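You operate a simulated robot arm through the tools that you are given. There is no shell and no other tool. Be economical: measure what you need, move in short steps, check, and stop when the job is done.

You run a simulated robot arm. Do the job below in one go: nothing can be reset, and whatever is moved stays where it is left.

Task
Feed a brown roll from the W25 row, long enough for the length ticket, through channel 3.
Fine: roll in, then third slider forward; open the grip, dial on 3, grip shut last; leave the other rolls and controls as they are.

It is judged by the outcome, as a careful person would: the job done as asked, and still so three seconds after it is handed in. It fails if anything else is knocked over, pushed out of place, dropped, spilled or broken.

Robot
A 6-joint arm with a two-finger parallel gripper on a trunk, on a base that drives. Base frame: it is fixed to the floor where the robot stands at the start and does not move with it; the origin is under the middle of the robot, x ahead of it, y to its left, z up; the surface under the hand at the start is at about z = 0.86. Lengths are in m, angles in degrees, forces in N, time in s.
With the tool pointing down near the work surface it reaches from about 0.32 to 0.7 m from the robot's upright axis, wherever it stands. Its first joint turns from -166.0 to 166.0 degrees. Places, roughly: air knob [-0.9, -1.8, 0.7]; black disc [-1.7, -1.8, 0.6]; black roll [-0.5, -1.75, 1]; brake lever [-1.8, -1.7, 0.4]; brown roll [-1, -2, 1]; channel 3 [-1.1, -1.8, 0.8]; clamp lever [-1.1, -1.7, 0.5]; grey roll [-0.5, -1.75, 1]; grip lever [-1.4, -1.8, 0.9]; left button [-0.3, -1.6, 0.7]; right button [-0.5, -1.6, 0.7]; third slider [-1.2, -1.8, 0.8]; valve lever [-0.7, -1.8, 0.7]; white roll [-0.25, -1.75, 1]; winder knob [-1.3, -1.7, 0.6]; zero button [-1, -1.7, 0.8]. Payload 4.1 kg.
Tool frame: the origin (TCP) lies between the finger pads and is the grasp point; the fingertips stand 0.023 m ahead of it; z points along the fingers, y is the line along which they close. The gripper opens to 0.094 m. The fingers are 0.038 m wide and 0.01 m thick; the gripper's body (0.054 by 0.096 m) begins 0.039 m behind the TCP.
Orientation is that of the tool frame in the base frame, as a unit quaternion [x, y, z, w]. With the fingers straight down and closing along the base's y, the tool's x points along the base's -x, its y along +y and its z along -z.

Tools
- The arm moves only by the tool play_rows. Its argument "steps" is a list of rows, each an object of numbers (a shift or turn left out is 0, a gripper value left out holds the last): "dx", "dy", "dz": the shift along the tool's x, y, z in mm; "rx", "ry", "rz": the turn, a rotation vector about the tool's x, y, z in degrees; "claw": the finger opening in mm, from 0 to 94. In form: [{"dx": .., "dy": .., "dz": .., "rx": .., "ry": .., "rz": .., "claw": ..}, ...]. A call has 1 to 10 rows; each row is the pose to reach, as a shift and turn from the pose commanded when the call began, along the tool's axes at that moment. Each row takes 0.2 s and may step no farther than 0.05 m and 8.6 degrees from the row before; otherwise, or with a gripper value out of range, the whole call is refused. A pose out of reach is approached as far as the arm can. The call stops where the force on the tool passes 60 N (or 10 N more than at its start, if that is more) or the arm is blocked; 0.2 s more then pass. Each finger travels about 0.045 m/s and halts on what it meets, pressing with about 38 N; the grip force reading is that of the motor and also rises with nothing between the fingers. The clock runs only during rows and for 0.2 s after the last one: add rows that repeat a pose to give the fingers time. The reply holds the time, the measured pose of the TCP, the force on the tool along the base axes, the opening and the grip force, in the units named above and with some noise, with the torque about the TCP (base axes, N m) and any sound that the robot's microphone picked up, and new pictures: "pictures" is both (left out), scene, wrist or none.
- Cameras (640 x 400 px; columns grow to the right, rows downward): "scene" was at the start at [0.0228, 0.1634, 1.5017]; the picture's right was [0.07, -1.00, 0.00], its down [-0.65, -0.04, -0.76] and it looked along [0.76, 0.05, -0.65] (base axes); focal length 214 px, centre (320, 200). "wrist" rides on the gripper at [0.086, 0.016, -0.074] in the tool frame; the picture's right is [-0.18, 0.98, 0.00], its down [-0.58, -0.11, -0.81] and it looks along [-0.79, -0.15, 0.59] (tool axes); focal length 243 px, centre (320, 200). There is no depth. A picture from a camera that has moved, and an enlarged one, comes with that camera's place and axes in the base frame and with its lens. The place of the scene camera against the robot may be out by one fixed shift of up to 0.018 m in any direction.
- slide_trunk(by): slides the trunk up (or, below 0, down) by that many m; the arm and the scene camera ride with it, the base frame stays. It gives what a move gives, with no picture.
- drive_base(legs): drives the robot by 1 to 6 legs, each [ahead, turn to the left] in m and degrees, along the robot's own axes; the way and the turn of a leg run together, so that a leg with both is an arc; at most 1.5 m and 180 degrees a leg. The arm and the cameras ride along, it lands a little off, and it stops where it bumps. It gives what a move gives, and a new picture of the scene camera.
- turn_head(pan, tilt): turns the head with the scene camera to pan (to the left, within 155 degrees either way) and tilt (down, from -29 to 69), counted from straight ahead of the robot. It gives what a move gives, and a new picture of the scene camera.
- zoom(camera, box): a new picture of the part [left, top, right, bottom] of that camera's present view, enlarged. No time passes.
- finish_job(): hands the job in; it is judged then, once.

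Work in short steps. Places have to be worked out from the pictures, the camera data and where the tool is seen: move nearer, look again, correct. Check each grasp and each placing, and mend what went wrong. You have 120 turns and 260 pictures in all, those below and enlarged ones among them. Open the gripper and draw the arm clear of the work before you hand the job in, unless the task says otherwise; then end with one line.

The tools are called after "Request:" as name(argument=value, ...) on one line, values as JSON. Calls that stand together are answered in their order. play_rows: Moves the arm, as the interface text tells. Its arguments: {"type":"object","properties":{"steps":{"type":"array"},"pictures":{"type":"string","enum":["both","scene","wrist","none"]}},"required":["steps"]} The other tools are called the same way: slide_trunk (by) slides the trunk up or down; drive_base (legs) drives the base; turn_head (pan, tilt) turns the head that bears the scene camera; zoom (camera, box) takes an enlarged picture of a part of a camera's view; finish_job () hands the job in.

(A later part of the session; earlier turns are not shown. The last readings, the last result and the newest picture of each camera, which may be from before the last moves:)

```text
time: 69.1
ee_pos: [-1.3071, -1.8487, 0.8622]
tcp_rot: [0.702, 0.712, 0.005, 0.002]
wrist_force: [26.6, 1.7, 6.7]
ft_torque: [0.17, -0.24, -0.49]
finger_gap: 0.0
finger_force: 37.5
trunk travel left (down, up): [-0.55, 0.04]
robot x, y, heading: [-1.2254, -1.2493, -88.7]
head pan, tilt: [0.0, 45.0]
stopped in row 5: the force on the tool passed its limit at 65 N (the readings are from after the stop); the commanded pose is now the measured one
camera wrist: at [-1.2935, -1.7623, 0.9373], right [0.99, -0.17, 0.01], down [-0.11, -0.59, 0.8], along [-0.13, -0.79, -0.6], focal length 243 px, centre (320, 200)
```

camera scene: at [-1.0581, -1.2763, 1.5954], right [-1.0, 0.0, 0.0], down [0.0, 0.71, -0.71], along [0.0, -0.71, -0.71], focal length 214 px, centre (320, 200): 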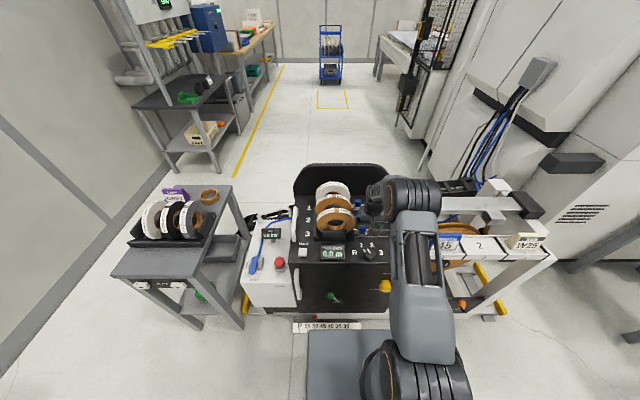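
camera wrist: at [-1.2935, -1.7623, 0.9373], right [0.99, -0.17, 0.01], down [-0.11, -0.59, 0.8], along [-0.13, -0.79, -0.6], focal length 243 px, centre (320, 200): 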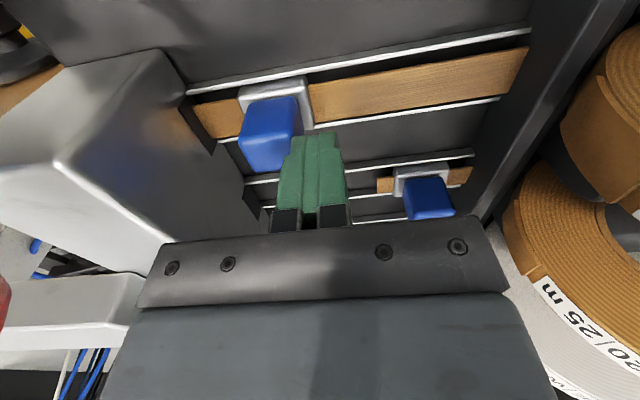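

65 N stop with the tape end reaching the feed block: the slider seems at its end stop. I back off and rise to check.

Request:
play_rows(steps=[{"dy": 5}, {"dy": 10, "dz": -20}, {"dy": 10, "dz": -60}, {"dy": 10, "dz": -110}, {"dy": 10, "dz": -160}, {"dy": 10, "dz": -200}, {"dy": 10, "dz": -200}])

Request:
zoom(camera="wrist", box=[0, 0, 480, 220])

Request:
zoom(camera="scene", box=[310, 180, 440, 270])

```text
time: 70.7
ee_pos: [-1.3039, -1.8486, 1.0646]
tcp_rot: [0.702, 0.712, 0.006, 0.001]
wrist_force: [-0.4, 0.3, 0.5]
ft_torque: [0.03, 0.05, 0.02]
finger_gap: 0.0
finger_force: 38.4
trunk travel left (down, up): [-0.55, 0.04]
robot x, y, heading: [-1.2211, -1.2475, -88.9]
head pan, tilt: [0.0, 45.0]
camera scene: at [-1.0577, -1.2741, 1.5954], right [-1.0, -0.02, 0.0], down [-0.01, 0.71, -0.71], along [0.01, -0.71, -0.71], focal length 214 px, centre (320, 200)
camera wrist: at [-1.29, -1.7617, 1.1394], right [0.99, -0.17, 0.01], down [-0.11, -0.59, 0.8], along [-0.13, -0.79, -0.6], focal length 243 px, centre (320, 200)
```

scene: 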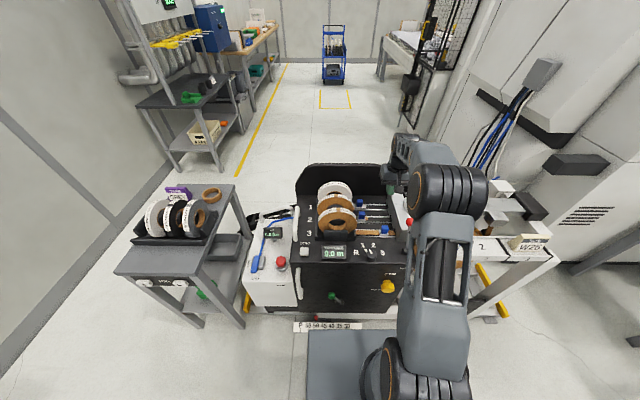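
wrist: 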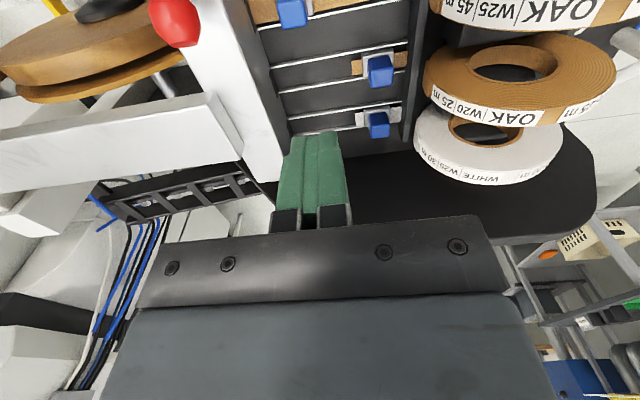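

```text
1.33 times, centred on (240, 110) of wrist
camera zoom: at [-1.29, -1.7617, 1.1394], right [0.99, -0.17, 0.01], down [-0.11, -0.59, 0.8], along [-0.13, -0.79, -0.6], focal length 324 px, centre (427, 320)
```

zoom: 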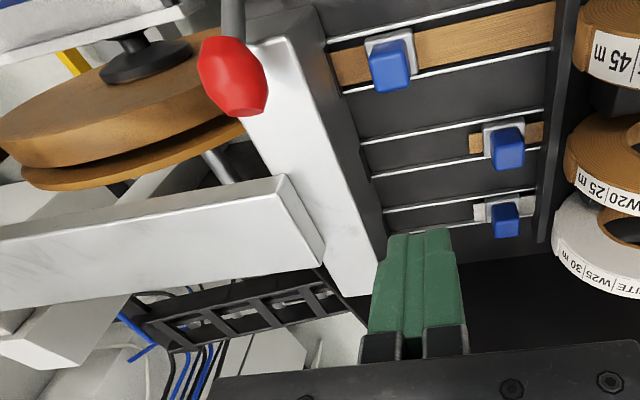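

```text
4.44 times, centred on (375, 225) of scene
camera zoom: at [-1.0577, -1.2741, 1.5954], right [-1.0, -0.02, 0.0], down [-0.01, 0.71, -0.71], along [0.01, -0.71, -0.71], focal length 953 px, centre (76, 89)
```

zoom: 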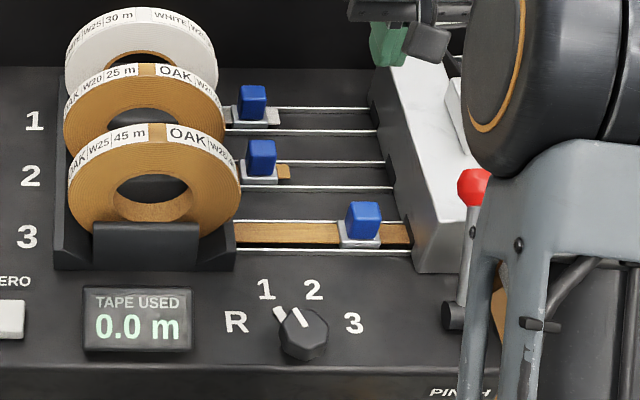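

Slider 3 is forward with the tape at the feed block. Next the grip lever (pivot ≈ (−1.39, −1.748, 0.835), ball ≈ (−1.389, −1.80, 0.955), leaning back). I draw the hand back to view lever and dial with the wrist camera.

Request:
play_rows(steps=[{"dx": 45}, {"dx": 90}, {"dx": 135}, {"dx": 180}, {"dx": 220}, {"dx": 220}])

Request:
zoom(camera="wrist", box=[100, 0, 400, 190])

```text
time: 72.1
ee_pos: [-1.3067, -1.6282, 1.0641]
tcp_rot: [0.702, 0.712, 0.005, 0.001]
wrist_force: [0.1, -0.5, 0.6]
ft_torque: [0.0, 0.02, -0.01]
finger_gap: 0.0
finger_force: 38.0
trunk travel left (down, up): [-0.55, 0.04]
robot x, y, heading: [-1.2239, -1.2481, -89.0]
head pan, tilt: [0.0, 45.0]
camera scene: at [-1.0577, -1.2741, 1.5954], right [-1.0, -0.02, 0.0], down [-0.01, 0.71, -0.71], along [0.01, -0.71, -0.71], focal length 214 px, centre (320, 200)
camera wrist: at [-1.2929, -1.542, 1.1384], right [0.99, -0.17, 0.01], down [-0.11, -0.59, 0.8], along [-0.13, -0.79, -0.6], focal length 243 px, centre (320, 200)
```

scene: 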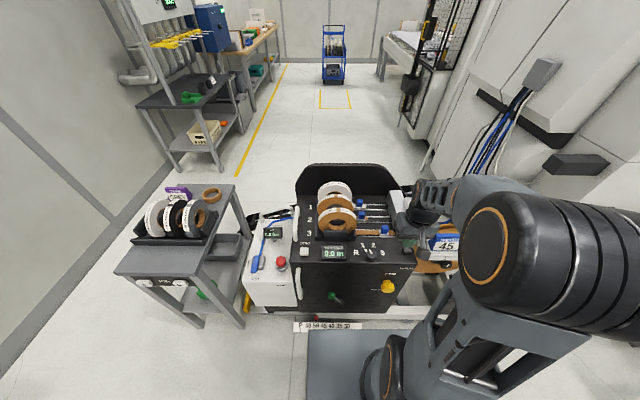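
wrist: 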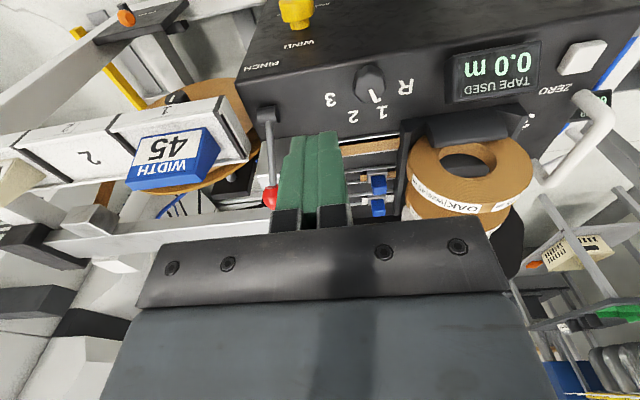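

```text
2.11 times, centred on (250, 95) of wrist
camera zoom: at [-1.2929, -1.542, 1.1384], right [0.99, -0.17, 0.01], down [-0.11, -0.59, 0.8], along [-0.13, -0.79, -0.6], focal length 511 px, centre (467, 421)
```

zoom: 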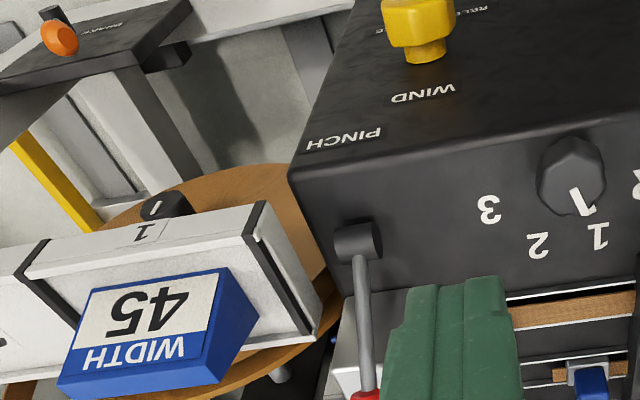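

Lever pivots about an x-axis; it leans back. I hover over its ball with the gripper opened to 60 mm to refine its position.

Request:
play_rows(steps=[{"dx": -30, "dy": -20, "claw": 20}, {"dx": -65, "dy": -40, "claw": 40}, {"dx": -100, "dy": -60, "claw": 60}, {"dx": -140, "dy": -75, "claw": 60}, {"dx": -171, "dy": -82, "claw": 60}, {"dx": -171, "dy": -82, "claw": 60}])

Request:
zoom(camera="wrist", box=[200, 0, 440, 200])

Request:
zoom(camera="scene", box=[350, 180, 470, 270])

```text
time: 73.5
ee_pos: [-1.3847, -1.7999, 1.0628]
tcp_rot: [0.702, 0.712, 0.005, 0.0]
wrist_force: [1.0, 0.5, -0.2]
ft_torque: [0.01, 0.06, 0.01]
finger_gap: 0.0601
finger_force: 0.1
trunk travel left (down, up): [-0.55, 0.04]
robot x, y, heading: [-1.2253, -1.2484, -88.9]
head pan, tilt: [0.0, 45.0]
camera scene: at [-1.0577, -1.2742, 1.5954], right [-1.0, -0.02, 0.0], down [-0.01, 0.71, -0.71], along [0.01, -0.71, -0.71], focal length 214 px, centre (320, 200)
camera wrist: at [-1.3725, -1.7138, 1.1369], right [0.99, -0.17, 0.01], down [-0.11, -0.59, 0.8], along [-0.13, -0.79, -0.6], focal length 243 px, centre (320, 200)
```

scene: 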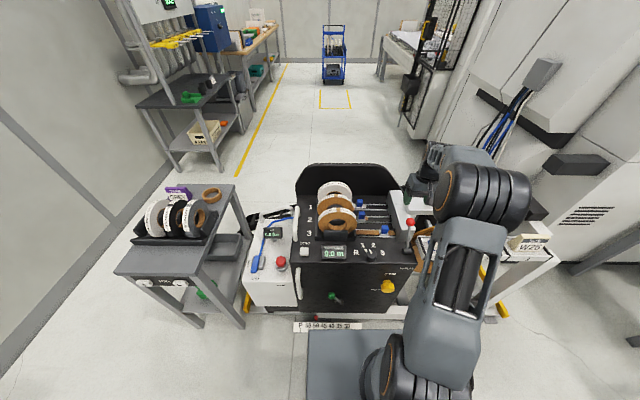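
wrist: 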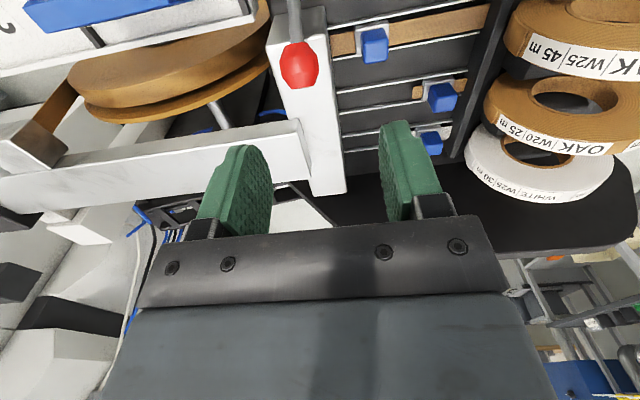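

```text
2.00 times, centred on (320, 100) of wrist
camera zoom: at [-1.3725, -1.7138, 1.1369], right [0.99, -0.17, 0.01], down [-0.11, -0.59, 0.8], along [-0.13, -0.79, -0.6], focal length 485 px, centre (320, 400)
```

zoom: 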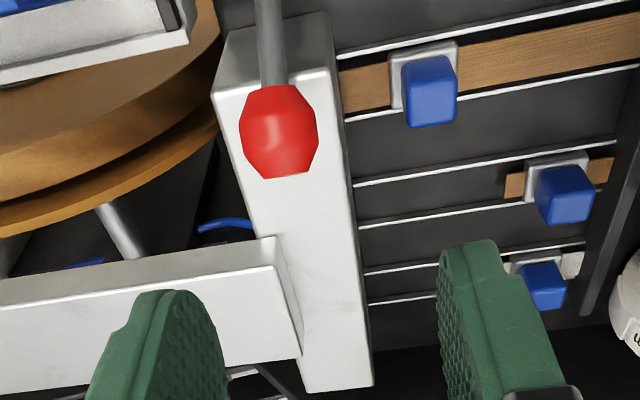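

```text
4.44 times, centred on (410, 225) of scene
camera zoom: at [-1.0577, -1.2742, 1.5954], right [-1.0, -0.02, 0.0], down [-0.01, 0.71, -0.71], along [0.01, -0.71, -0.71], focal length 953 px, centre (-80, 89)
```

zoom: 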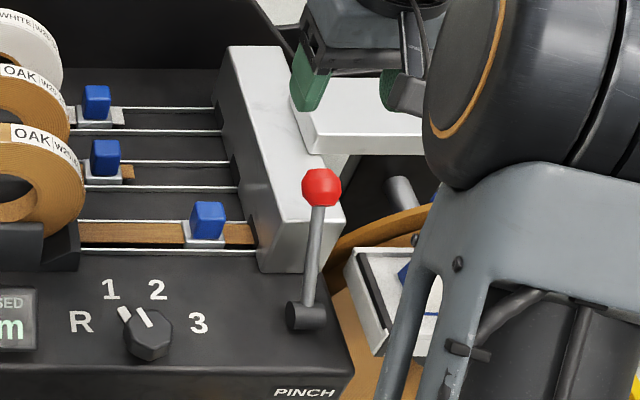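

Two wrist views put the ball at ≈ (−1.404, −1.804, 0.925). I lower around it in two stages.

Request:
play_rows(steps=[{"dx": -5, "dy": -19, "dz": 30}, {"dx": -5, "dy": -19, "dz": 65}, {"dx": -5, "dy": -19, "dz": 80}, {"dx": -5, "dy": -19, "dz": 80}])

Request:
zoom(camera="wrist", box=[160, 0, 480, 200])

Request:
zoom(camera="scene", box=[350, 180, 470, 270])

```text
time: 74.5
ee_pos: [-1.405, -1.8062, 0.9801]
tcp_rot: [0.702, 0.712, 0.005, 0.001]
wrist_force: [0.3, -1.1, 0.1]
ft_torque: [-0.02, 0.03, 0.02]
finger_gap: 0.0603
finger_force: 0.1
trunk travel left (down, up): [-0.55, 0.04]
robot x, y, heading: [-1.2206, -1.2481, -89.1]
head pan, tilt: [0.0, 45.0]
camera scene: at [-1.0578, -1.2743, 1.5954], right [-1.0, -0.02, 0.0], down [-0.01, 0.71, -0.71], along [0.01, -0.71, -0.71], focal length 214 px, centre (320, 200)
camera wrist: at [-1.3909, -1.7191, 1.055], right [0.99, -0.17, 0.01], down [-0.11, -0.59, 0.8], along [-0.13, -0.79, -0.6], focal length 243 px, centre (320, 200)
```

scene: 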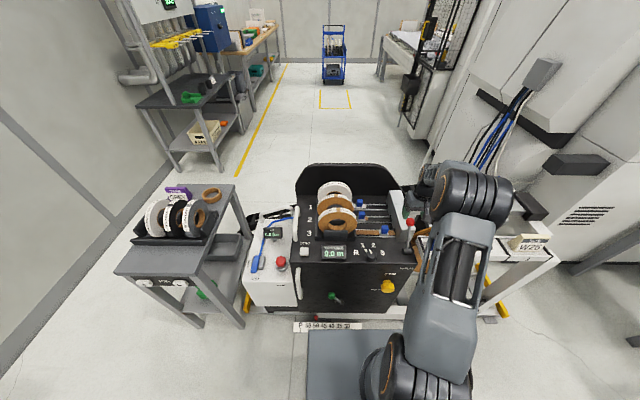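
wrist: 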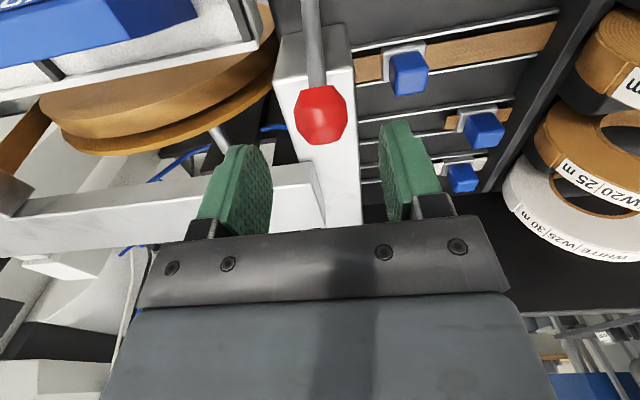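

```text
2.00 times, centred on (320, 100) of wrist
camera zoom: at [-1.3909, -1.7191, 1.055], right [0.99, -0.17, 0.01], down [-0.11, -0.59, 0.8], along [-0.13, -0.79, -0.6], focal length 485 px, centre (320, 400)
```

zoom: 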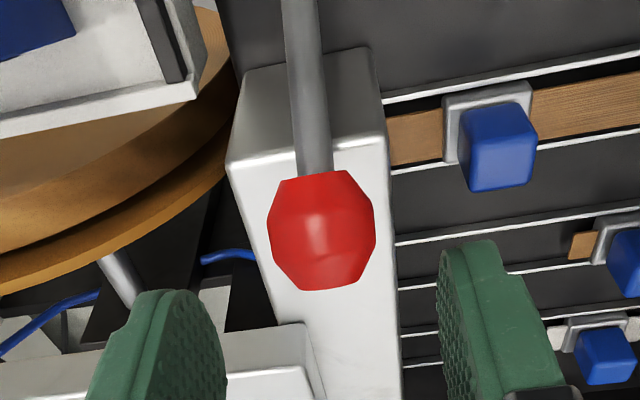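

```text
4.44 times, centred on (410, 225) of scene
camera zoom: at [-1.0578, -1.2743, 1.5954], right [-1.0, -0.02, 0.0], down [-0.01, 0.71, -0.71], along [0.01, -0.71, -0.71], focal length 953 px, centre (-80, 89)
```

zoom: 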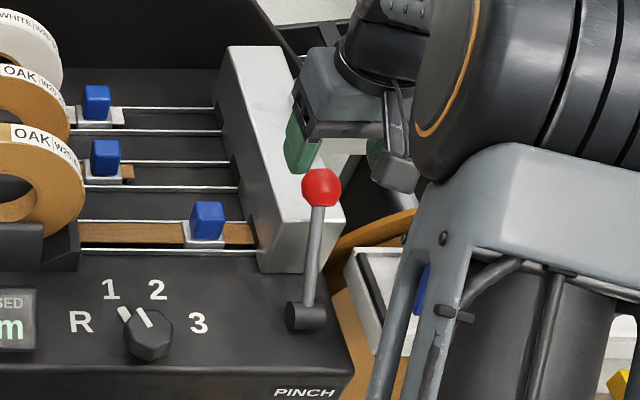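

Ball confirmed at (−1.404, −1.804, 0.927). Lower 46 mm and grip it.

Request:
play_rows(steps=[{"dx": 2, "dz": 20}, {"dx": 2, "dz": 40}, {"dx": 2, "dz": 46}, {"dx": 2, "dz": 46, "claw": 40}, {"dx": 2, "dz": 46, "claw": 25}, {"dx": 2, "dz": 46, "claw": 20}, {"dx": 2, "dz": 46, "claw": 20}])

```text
time: 76.1
ee_pos: [-1.4044, -1.8034, 0.9362]
tcp_rot: [0.702, 0.713, 0.005, 0.0]
wrist_force: [0.3, 0.3, -2.1]
ft_torque: [-0.12, 0.01, 0.04]
finger_gap: 0.0322
finger_force: 44.9
trunk travel left (down, up): [-0.55, 0.04]
robot x, y, heading: [-1.2213, -1.2529, -88.8]
head pan, tilt: [0.0, 45.0]
camera scene: at [-1.0577, -1.2743, 1.5953], right [-1.0, -0.02, 0.0], down [-0.01, 0.71, -0.71], along [0.01, -0.71, -0.71], focal length 214 px, centre (320, 200)
camera wrist: at [-1.3906, -1.7172, 1.0106], right [0.99, -0.17, 0.01], down [-0.11, -0.59, 0.8], along [-0.13, -0.79, -0.6], focal length 243 px, centre (320, 200)
```

scene: 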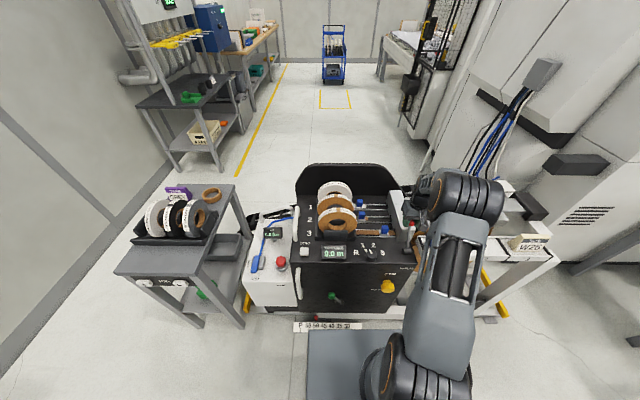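
wrist: 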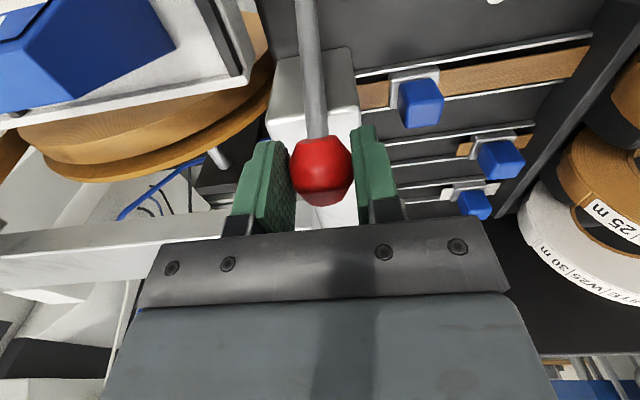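

Ball gripped. I swing the lever forward along its arc (radius ≈ 0.118 m) to upright first.

Request:
play_rows(steps=[{"dx": 8, "dz": -5}, {"dx": 15, "dz": -10}, {"dx": 24, "dz": -15}, {"dx": 33, "dz": -19}, {"dx": 43, "dz": -22}, {"dx": 53, "dz": -24}, {"dx": 63, "dz": -25}, {"dx": 74, "dz": -26}])

```text
time: 77.9
ee_pos: [-1.4047, -1.7313, 0.9619]
tcp_rot: [0.702, 0.712, 0.003, 0.001]
wrist_force: [5.7, -9.3, 8.2]
ft_torque: [-1.49, -0.23, 0.01]
finger_gap: 0.0324
finger_force: 45.0
trunk travel left (down, up): [-0.55, 0.04]
robot x, y, heading: [-1.2206, -1.2452, -89.5]
head pan, tilt: [0.0, 45.0]
camera scene: at [-1.0567, -1.2747, 1.5955], right [-1.0, -0.02, 0.0], down [-0.01, 0.71, -0.71], along [0.01, -0.71, -0.71], focal length 214 px, centre (320, 200)
camera wrist: at [-1.3909, -1.6458, 1.0362], right [0.99, -0.17, 0.01], down [-0.11, -0.59, 0.8], along [-0.13, -0.79, -0.6], focal length 243 px, centre (320, 200)
```

scene: 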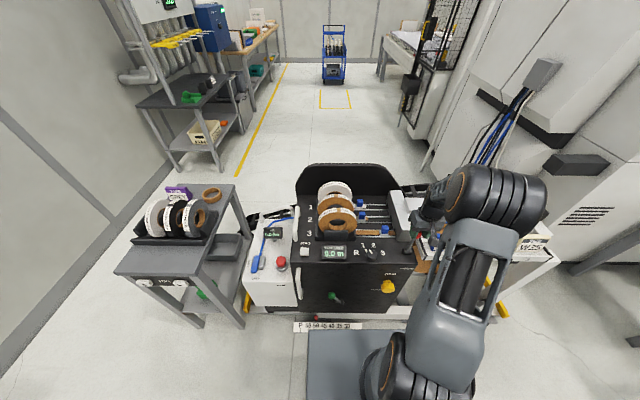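
wrist: 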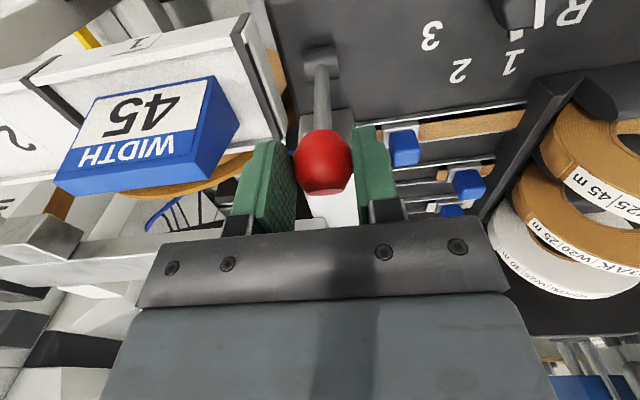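

Lever moves with ~10 N. Continue the arc forward until it meets a stop.

Request:
play_rows(steps=[{"dx": 10, "dz": 0.5}, {"dx": 20, "dz": 2}, {"dx": 30, "dz": 4}, {"dx": 40, "dz": 7}, {"dx": 50, "dz": 11}, {"dx": 59, "dz": 16}])

```text
time: 79.3
ee_pos: [-1.405, -1.6733, 0.9462]
tcp_rot: [0.701, 0.713, 0.004, 0.0]
wrist_force: [17.7, -6.1, 7.6]
ft_torque: [-1.44, -0.54, 0.23]
finger_gap: 0.0322
finger_force: 45.1
trunk travel left (down, up): [-0.55, 0.04]
robot x, y, heading: [-1.2223, -1.2483, -89.2]
head pan, tilt: [0.0, 45.0]
camera scene: at [-1.055, -1.2743, 1.5952], right [-1.0, -0.02, 0.0], down [-0.01, 0.71, -0.71], along [0.01, -0.71, -0.71], focal length 214 px, centre (320, 200)
camera wrist: at [-1.3913, -1.5862, 1.0211], right [0.99, -0.17, 0.01], down [-0.11, -0.59, 0.8], along [-0.13, -0.79, -0.6], focal length 243 px, centre (320, 200)
```

scene: 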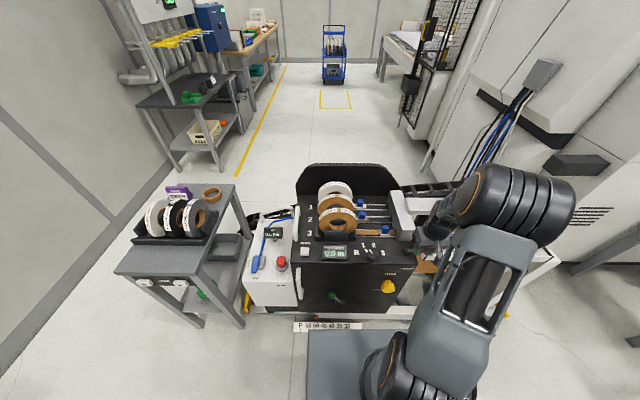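
wrist: 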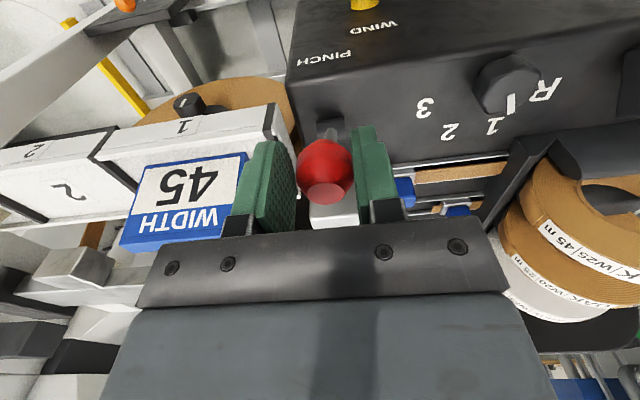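

No stop yet; a lateral force builds, so I ease 3 mm in +x and continue a little along the arc.

Request:
play_rows(steps=[{"dx": 0, "dy": 3}, {"dx": 8, "dy": 3, "dz": 5}, {"dx": 15, "dy": 3, "dz": 10}])

```text
time: 80.1
ee_pos: [-1.4041, -1.6521, 0.9341]
tcp_rot: [0.703, 0.711, 0.01, 0.0]
wrist_force: [-1.3, 1.0, -0.9]
ft_torque: [-0.07, -0.15, 0.01]
finger_gap: 0.0225
finger_force: 2.1
trunk travel left (down, up): [-0.55, 0.04]
robot x, y, heading: [-1.2251, -1.2507, -89.2]
head pan, tilt: [0.0, 45.0]
camera scene: at [-1.0592, -1.2735, 1.5953], right [-1.0, -0.01, 0.0], down [-0.01, 0.71, -0.71], along [0.01, -0.71, -0.71], focal length 214 px, centre (320, 200)
camera wrist: at [-1.3912, -1.5671, 1.0088], right [0.98, -0.17, 0.01], down [-0.11, -0.6, 0.8], along [-0.13, -0.78, -0.61], focal length 243 px, centre (320, 200)
```

scene: 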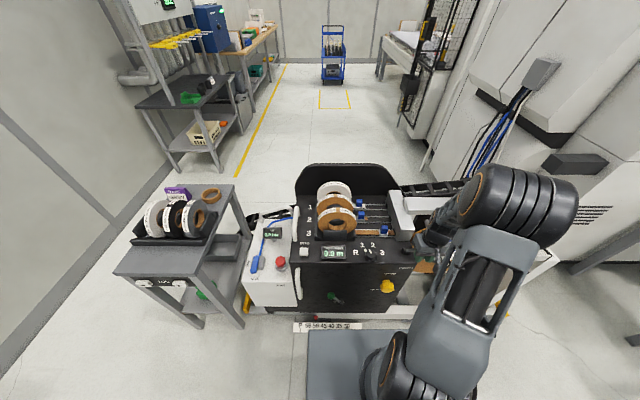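
wrist: 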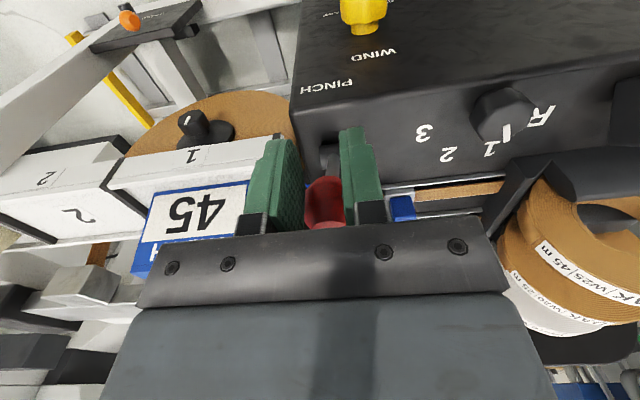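

The ball slipped out near the end of travel. I open, rise, and look at where the lever stands.

Request:
play_rows(steps=[{"claw": 50}, {"claw": 60}, {"dz": -30, "claw": 60}, {"dz": -70, "claw": 60}, {"dz": -100, "claw": 60}, {"dz": -100, "claw": 60}])

Request:
zoom(camera="wrist", box=[160, 0, 480, 200])

Request:
zoom(camera="scene", box=[330, 180, 450, 270])

```text
time: 81.5
ee_pos: [-1.4042, -1.6569, 1.0347]
tcp_rot: [0.702, 0.712, 0.006, 0.001]
wrist_force: [-0.3, -0.7, 0.2]
ft_torque: [0.0, -0.01, 0.02]
finger_gap: 0.06
finger_force: 0.0
trunk travel left (down, up): [-0.55, 0.04]
robot x, y, heading: [-1.2225, -1.2462, -89.0]
head pan, tilt: [0.0, 45.0]
camera scene: at [-1.0576, -1.2742, 1.5954], right [-1.0, -0.02, 0.0], down [-0.01, 0.71, -0.71], along [0.01, -0.71, -0.71], focal length 214 px, centre (320, 200)
camera wrist: at [-1.3898, -1.5712, 1.11], right [0.99, -0.17, 0.01], down [-0.11, -0.59, 0.8], along [-0.13, -0.79, -0.6], focal length 243 px, centre (320, 200)
```

scene: 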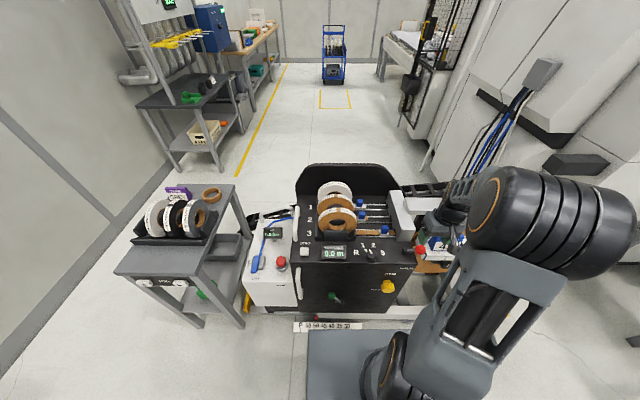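
wrist: 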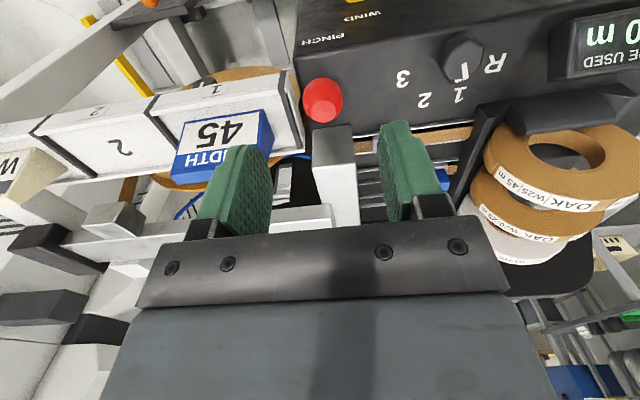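

```text
2.00 times, centred on (320, 100) of wrist
camera zoom: at [-1.3898, -1.5712, 1.11], right [0.99, -0.17, 0.01], down [-0.11, -0.59, 0.8], along [-0.13, -0.79, -0.6], focal length 485 px, centre (320, 400)
```

zoom: 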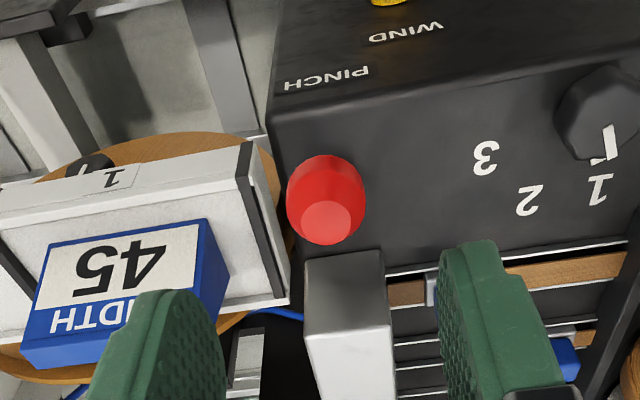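

```text
4.44 times, centred on (390, 225) of scene
camera zoom: at [-1.0576, -1.2742, 1.5954], right [-1.0, -0.02, 0.0], down [-0.01, 0.71, -0.71], along [0.01, -0.71, -0.71], focal length 953 px, centre (9, 89)
```

zoom: 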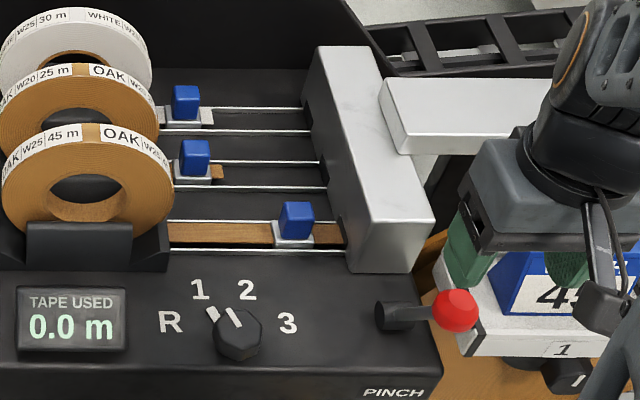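

The lever now leans forward (~30°). I'll verify it's at its stop by pushing the ball forward from behind with closed fingers.

Request:
play_rows(steps=[{"dx": -25, "claw": 30}, {"dx": -54, "claw": 10}, {"dx": -54, "claw": 0}, {"dx": -54, "dz": 40, "claw": 0}, {"dx": -54, "dz": 84, "claw": 0}, {"dx": -44, "dz": 84, "claw": 0}, {"dx": -36, "dz": 86, "claw": 0}, {"dx": -28, "dz": 89, "claw": 0}])

```text
time: 83.0
ee_pos: [-1.4012, -1.7118, 0.9596]
tcp_rot: [0.701, 0.713, -0.012, 0.008]
wrist_force: [4.4, -9.0, 14.9]
ft_torque: [0.03, -0.18, 0.02]
finger_gap: 0.0
finger_force: 38.5
trunk travel left (down, up): [-0.55, 0.04]
robot x, y, heading: [-1.2239, -1.2459, -88.9]
head pan, tilt: [0.0, 45.0]
stopped in row 7: the force on the tool passed its limit at 65 N (the readings are from after the stop); the commanded pose is now the measured one
camera scene: at [-1.0568, -1.2739, 1.595], right [-1.0, -0.02, 0.0], down [-0.01, 0.71, -0.71], along [0.01, -0.71, -0.71], focal length 214 px, centre (320, 200)
camera wrist: at [-1.387, -1.6226, 1.0308], right [0.99, -0.17, 0.0], down [-0.09, -0.56, 0.82], along [-0.14, -0.81, -0.57], focal length 243 px, centre (320, 200)
```

scene: 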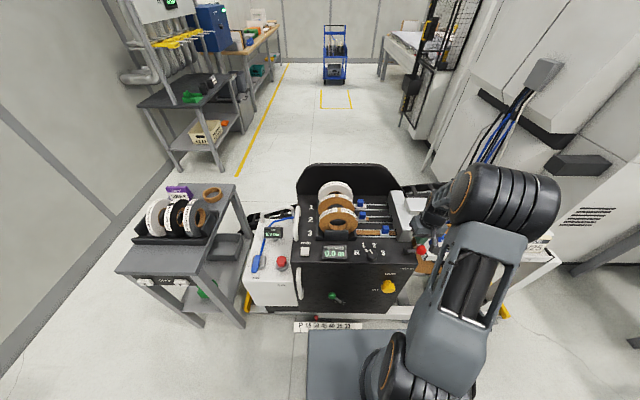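
wrist: 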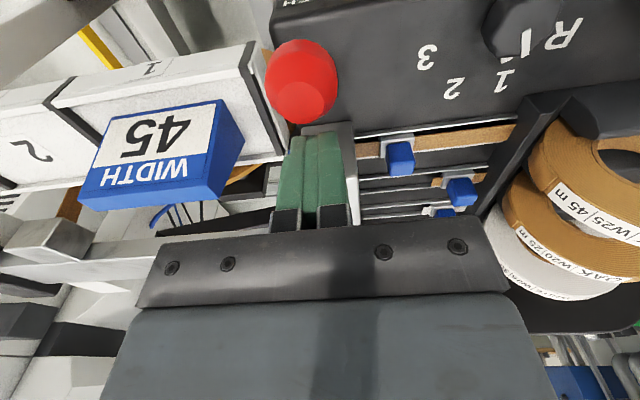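

The lever is firm at its forward stop (65 N). Now I rise, fix the slight tilt, and go over the dial (≈ (−1.258, −1.718)).

Request:
play_rows(steps=[{"dx": -6, "dz": -5}, {"dx": -6, "dz": -50, "ry": 1.6}, {"dx": -6, "dz": -90, "ry": 1.6, "claw": 20}, {"dx": -6, "dy": 45, "dz": -110, "ry": 1.6, "claw": 40}, {"dx": -6, "dy": 90, "dz": -110, "ry": 1.6, "claw": 60}, {"dx": -6, "dy": 135, "dz": -110, "ry": 1.6, "claw": 70}, {"dx": 30, "dy": 143, "dz": -110, "ry": 1.6, "claw": 70}, {"dx": 30, "dy": 143, "dz": -110, "ry": 1.6, "claw": 70}])

Request:
zoom(camera="wrist", box=[160, 0, 480, 200])

Request:
zoom(camera="scene", box=[320, 200, 440, 270])

```text
time: 84.8
ee_pos: [-1.2557, -1.6749, 1.0625]
tcp_rot: [0.701, 0.713, 0.002, -0.003]
wrist_force: [-0.6, -0.1, -0.1]
ft_torque: [-0.03, 0.01, -0.04]
finger_gap: 0.0699
finger_force: 0.0
trunk travel left (down, up): [-0.55, 0.04]
robot x, y, heading: [-1.2278, -1.2456, -88.9]
head pan, tilt: [0.0, 45.0]
camera scene: at [-1.0577, -1.274, 1.5954], right [-1.0, -0.02, 0.0], down [-0.01, 0.71, -0.71], along [0.01, -0.71, -0.71], focal length 214 px, centre (320, 200)
camera wrist: at [-1.2419, -1.5889, 1.137], right [0.99, -0.17, 0.0], down [-0.1, -0.59, 0.8], along [-0.14, -0.79, -0.6], focal length 243 px, centre (320, 200)
```

scene: 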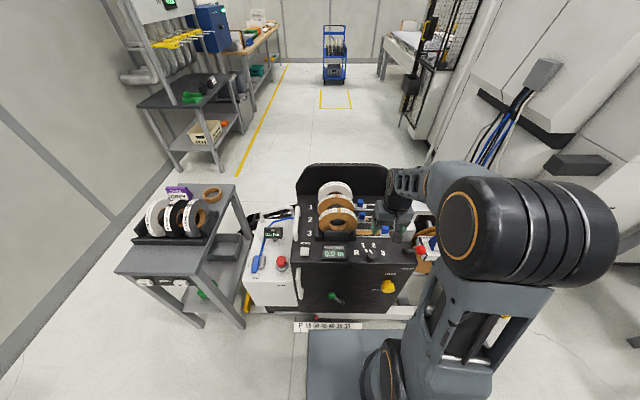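
wrist: 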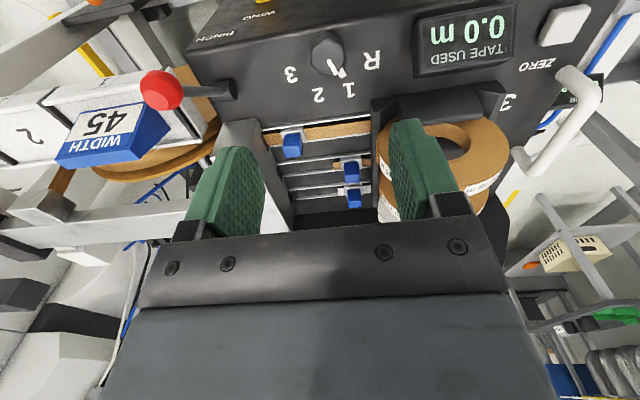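

```text
2.00 times, centred on (320, 100) of wrist
camera zoom: at [-1.2419, -1.5889, 1.137], right [0.99, -0.17, 0.0], down [-0.1, -0.59, 0.8], along [-0.14, -0.79, -0.6], focal length 485 px, centre (320, 400)
```

zoom: 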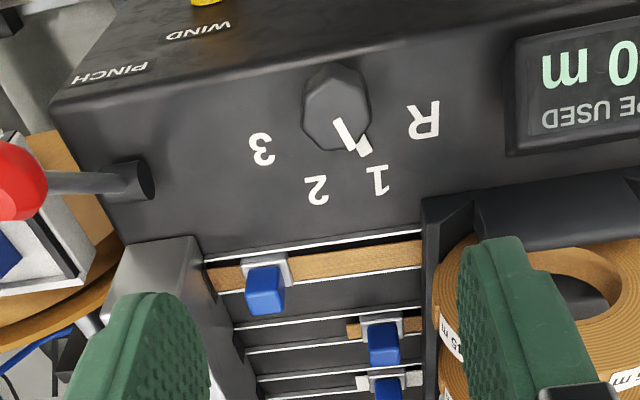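

```text
5.33 times, centred on (380, 235) of scene
camera zoom: at [-1.0577, -1.274, 1.5954], right [-1.0, -0.02, 0.0], down [-0.01, 0.71, -0.71], along [0.01, -0.71, -0.71], focal length 1144 px, centre (0, 13)
```

zoom: 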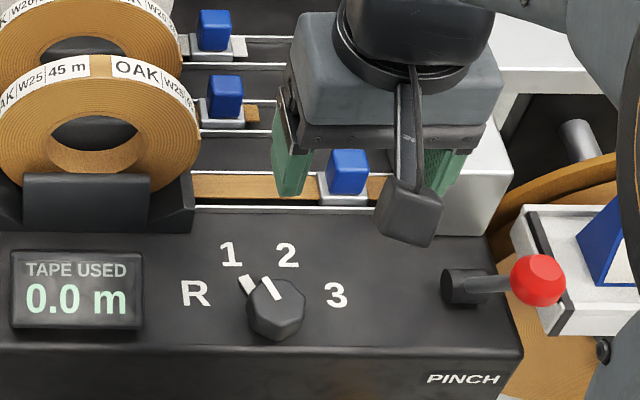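

Dial: centre ≈ (−1.256, −1.717), pointer on 1; "3" lies 90° clockwise from it. I lower the open gripper over the knob.

Request:
play_rows(steps=[{"dx": -20, "dz": 40}, {"dx": -41, "dz": 80}, {"dx": -41, "dz": 125}, {"dx": -41, "dz": 165}, {"dx": -41, "dz": 190}, {"dx": -41, "dz": 190}])

Request:
zoom(camera="scene", box=[320, 200, 440, 270])

```text
time: 86.2
ee_pos: [-1.2568, -1.7109, 0.8744]
tcp_rot: [0.7, 0.714, 0.002, -0.003]
wrist_force: [0.8, 0.3, -0.5]
ft_torque: [0.02, -0.03, -0.02]
finger_gap: 0.0702
finger_force: 0.0
trunk travel left (down, up): [-0.55, 0.04]
robot x, y, heading: [-1.224, -1.2456, -88.9]
head pan, tilt: [0.0, 45.0]
camera scene: at [-1.0575, -1.2742, 1.5954], right [-1.0, -0.02, 0.0], down [-0.01, 0.71, -0.71], along [0.01, -0.71, -0.71], focal length 214 px, centre (320, 200)
camera wrist: at [-1.2427, -1.6251, 0.9491], right [0.99, -0.17, 0.0], down [-0.1, -0.59, 0.8], along [-0.14, -0.79, -0.6], focal length 243 px, centre (320, 200)
```

scene: 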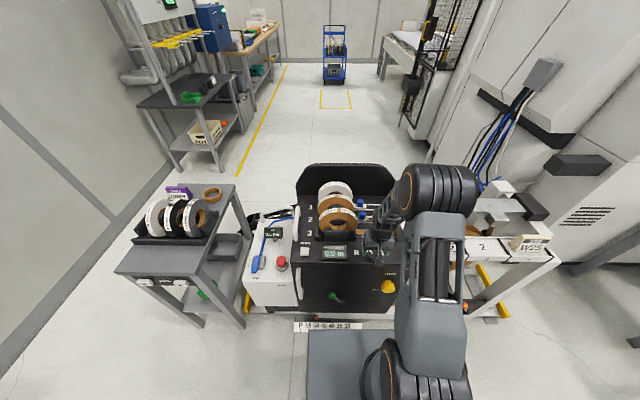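
wrist: 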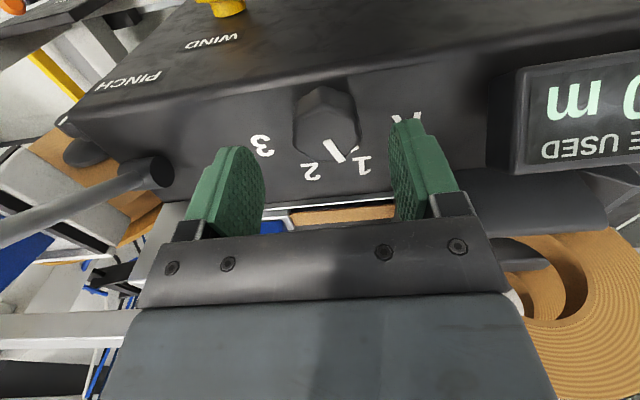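

```text
5.33 times, centred on (380, 235) of scene
camera zoom: at [-1.0575, -1.2742, 1.5954], right [-1.0, -0.02, 0.0], down [-0.01, 0.71, -0.71], along [0.01, -0.71, -0.71], focal length 1144 px, centre (0, 13)
```

zoom: 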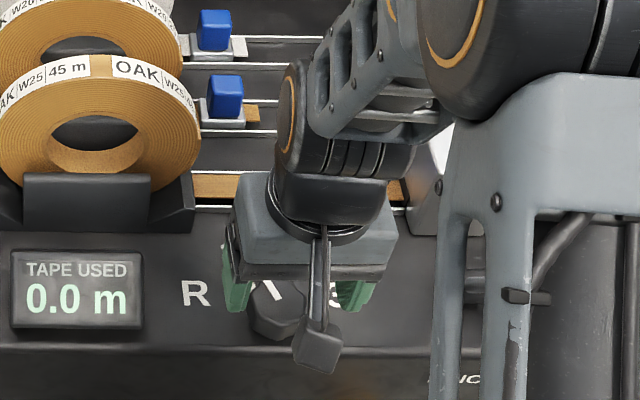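

I zoom on the wrist view to centre the knob between the fingers.

Request:
zoom(camera="wrist", box=[220, 60, 440, 220])

```text
2.50 times, centred on (330, 140) of wrist
camera zoom: at [-1.2427, -1.6251, 0.9491], right [0.99, -0.17, 0.0], down [-0.1, -0.59, 0.8], along [-0.14, -0.79, -0.6], focal length 606 px, centre (295, 350)
```

zoom: 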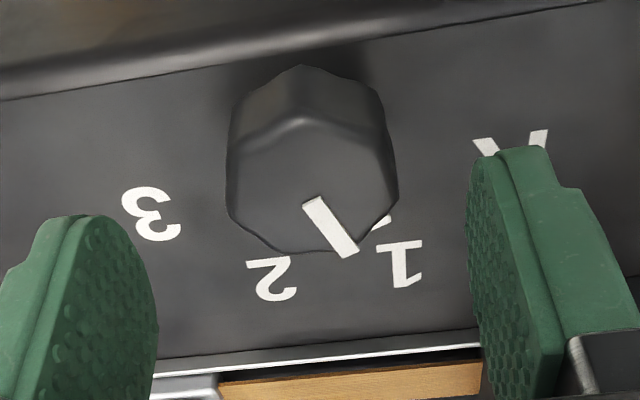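

Knob is centred between the fingers (top ≈ 0.84). Lower 26 mm and grip.

Request:
play_rows(steps=[{"dz": 12}, {"dz": 20}, {"dz": 25}, {"dz": 25, "claw": 50}, {"dz": 25, "claw": 36}, {"dz": 25, "claw": 30}, {"dz": 25, "claw": 30}])

```text
time: 87.8
ee_pos: [-1.2543, -1.7135, 0.8511]
tcp_rot: [0.701, 0.713, 0.002, -0.005]
wrist_force: [25.3, 1.5, -2.2]
ft_torque: [-0.18, -0.89, 0.14]
finger_gap: 0.039
finger_force: 45.2
trunk travel left (down, up): [-0.55, 0.04]
robot x, y, heading: [-1.2197, -1.2462, -88.6]
head pan, tilt: [0.0, 45.0]
camera scene: at [-1.0544, -1.2738, 1.595], right [-1.0, -0.02, 0.0], down [-0.02, 0.71, -0.71], along [0.01, -0.71, -0.71], focal length 214 px, centre (320, 200)
camera wrist: at [-1.2405, -1.6268, 0.9266], right [0.99, -0.17, -0.01], down [-0.09, -0.59, 0.8], along [-0.14, -0.79, -0.6], focal length 243 px, centre (320, 200)
```

scene: 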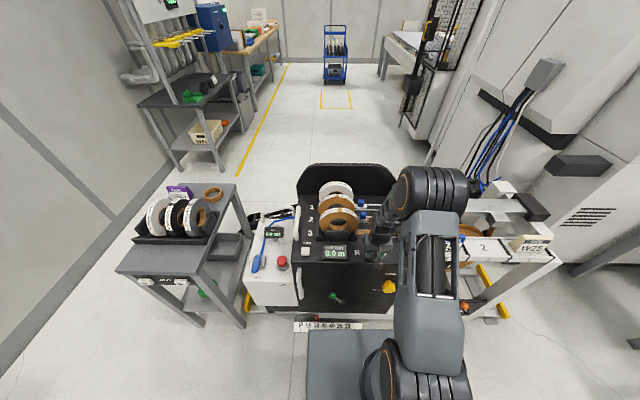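
wrist: 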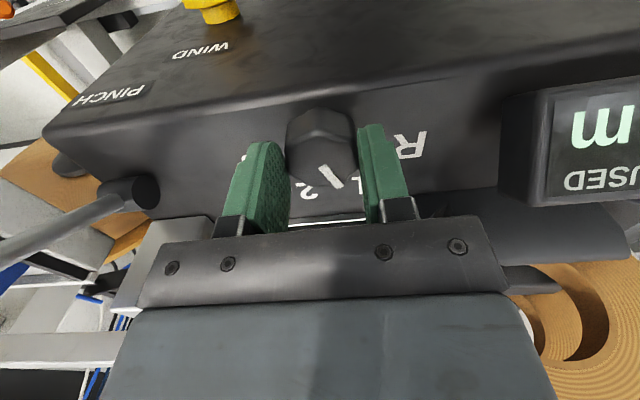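

Knob gripped (39 mm) with a side force of 25 N; I ease 4 mm to +x and rotate +40° (clockwise from above) to check it follows.

Request:
play_rows(steps=[{"dy": 3}, {"dy": 4, "rz": 8}, {"dy": 4, "rz": 16}, {"dy": 4, "rz": 24}, {"dy": 4, "rz": 32}, {"dy": 4, "rz": 40}, {"dy": 4, "rz": 40}])

Request:
zoom(camera="wrist", box=[220, 60, 440, 220])

```text
time: 89.4
ee_pos: [-1.251, -1.7147, 0.8519]
tcp_rot: [0.902, 0.431, -0.001, -0.004]
wrist_force: [39.2, 1.2, 1.6]
ft_torque: [0.24, -0.95, 0.12]
finger_gap: 0.039
finger_force: 45.3
trunk travel left (down, up): [-0.55, 0.04]
robot x, y, heading: [-1.2215, -1.2455, -88.7]
head pan, tilt: [0.0, 45.0]
camera scene: at [-1.0523, -1.2735, 1.5949], right [-1.0, -0.02, 0.0], down [-0.02, 0.71, -0.71], along [0.01, -0.71, -0.71], focal length 214 px, centre (320, 200)
camera wrist: at [-1.1846, -1.6577, 0.9261], right [0.65, -0.76, -0.01], down [-0.45, -0.39, 0.81], along [-0.62, -0.52, -0.59], focal length 243 px, centre (320, 200)
```

scene: 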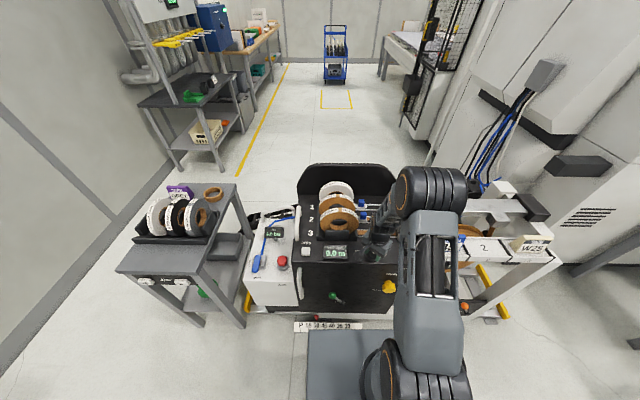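
wrist: 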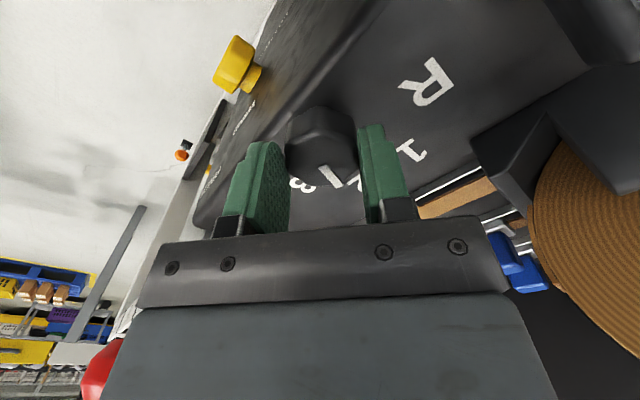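

```text
2.50 times, centred on (330, 140) of wrist
camera zoom: at [-1.1846, -1.6577, 0.9261], right [0.65, -0.76, -0.01], down [-0.45, -0.39, 0.81], along [-0.62, -0.52, -0.59], focal length 606 px, centre (295, 350)
```

zoom: 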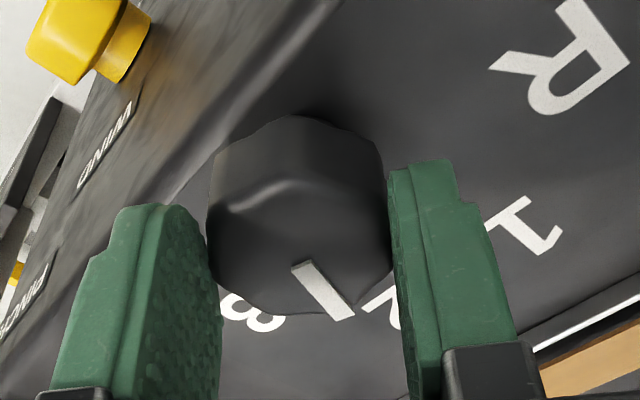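

The knob follows the rotation. I shift another 6 mm to +x to relieve the side force and rotate the remaining 50°.

Request:
play_rows(steps=[{"dx": 4, "dy": 4.6}, {"dx": 4, "dy": 4.6, "rz": 8}, {"dx": 4, "dy": 4.6, "rz": 16}, {"dx": 4, "dy": 4.6, "rz": 24}, {"dx": 4, "dy": 4.6, "rz": 32}, {"dx": 4, "dy": 4.6, "rz": 40}, {"dx": 4, "dy": 4.6, "rz": 48}, {"dx": 4, "dy": 4.6, "rz": 50}, {"dx": 4, "dy": 4.6, "rz": 50}])

Request:
zoom(camera="wrist", box=[220, 60, 440, 220])

```text
time: 91.4
ee_pos: [-1.2494, -1.7175, 0.8512]
tcp_rot: [1.0, 0.009, -0.001, 0.0]
wrist_force: [-12.6, -25.5, 13.5]
ft_torque: [-0.59, 0.31, 0.17]
finger_gap: 0.0393
finger_force: 44.8
trunk travel left (down, up): [-0.55, 0.04]
robot x, y, heading: [-1.2274, -1.2498, -88.8]
head pan, tilt: [0.0, 45.0]
camera scene: at [-1.0587, -1.2761, 1.5957], right [-1.0, -0.02, 0.0], down [-0.01, 0.71, -0.71], along [0.01, -0.71, -0.71], focal length 214 px, centre (320, 200)
camera wrist: at [-1.163, -1.7329, 0.926], right [-0.17, -0.99, 0.0], down [-0.58, 0.1, 0.81], along [-0.8, 0.13, -0.59], focal length 243 px, centre (320, 200)
```

scene: 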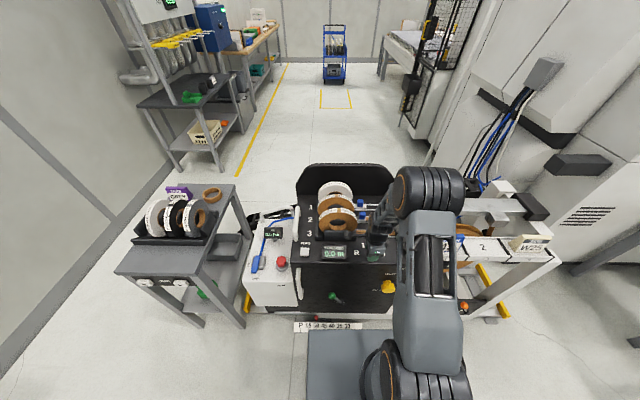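
wrist: 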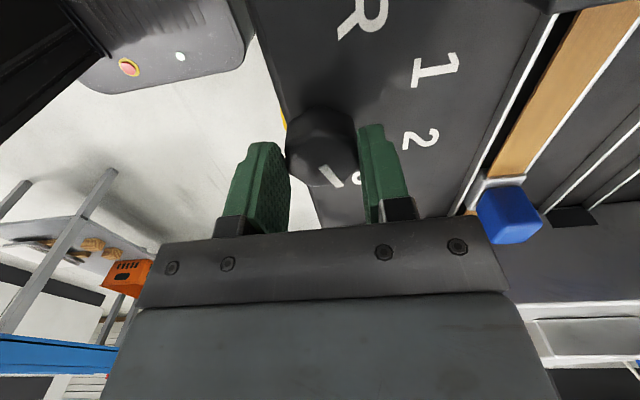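

```text
2.50 times, centred on (330, 140) of wrist
camera zoom: at [-1.163, -1.7329, 0.926], right [-0.17, -0.99, 0.0], down [-0.58, 0.1, 0.81], along [-0.8, 0.13, -0.59], focal length 606 px, centre (295, 350)
```

zoom: 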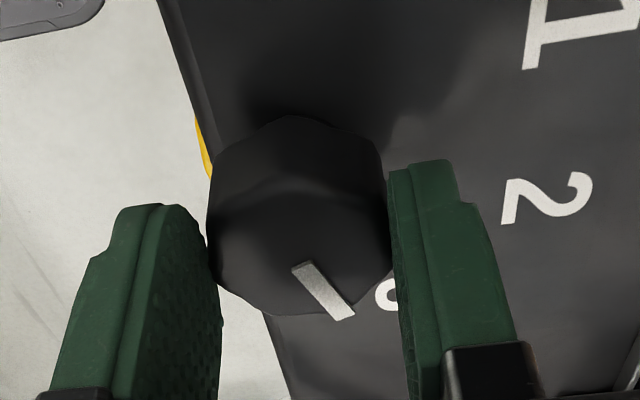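

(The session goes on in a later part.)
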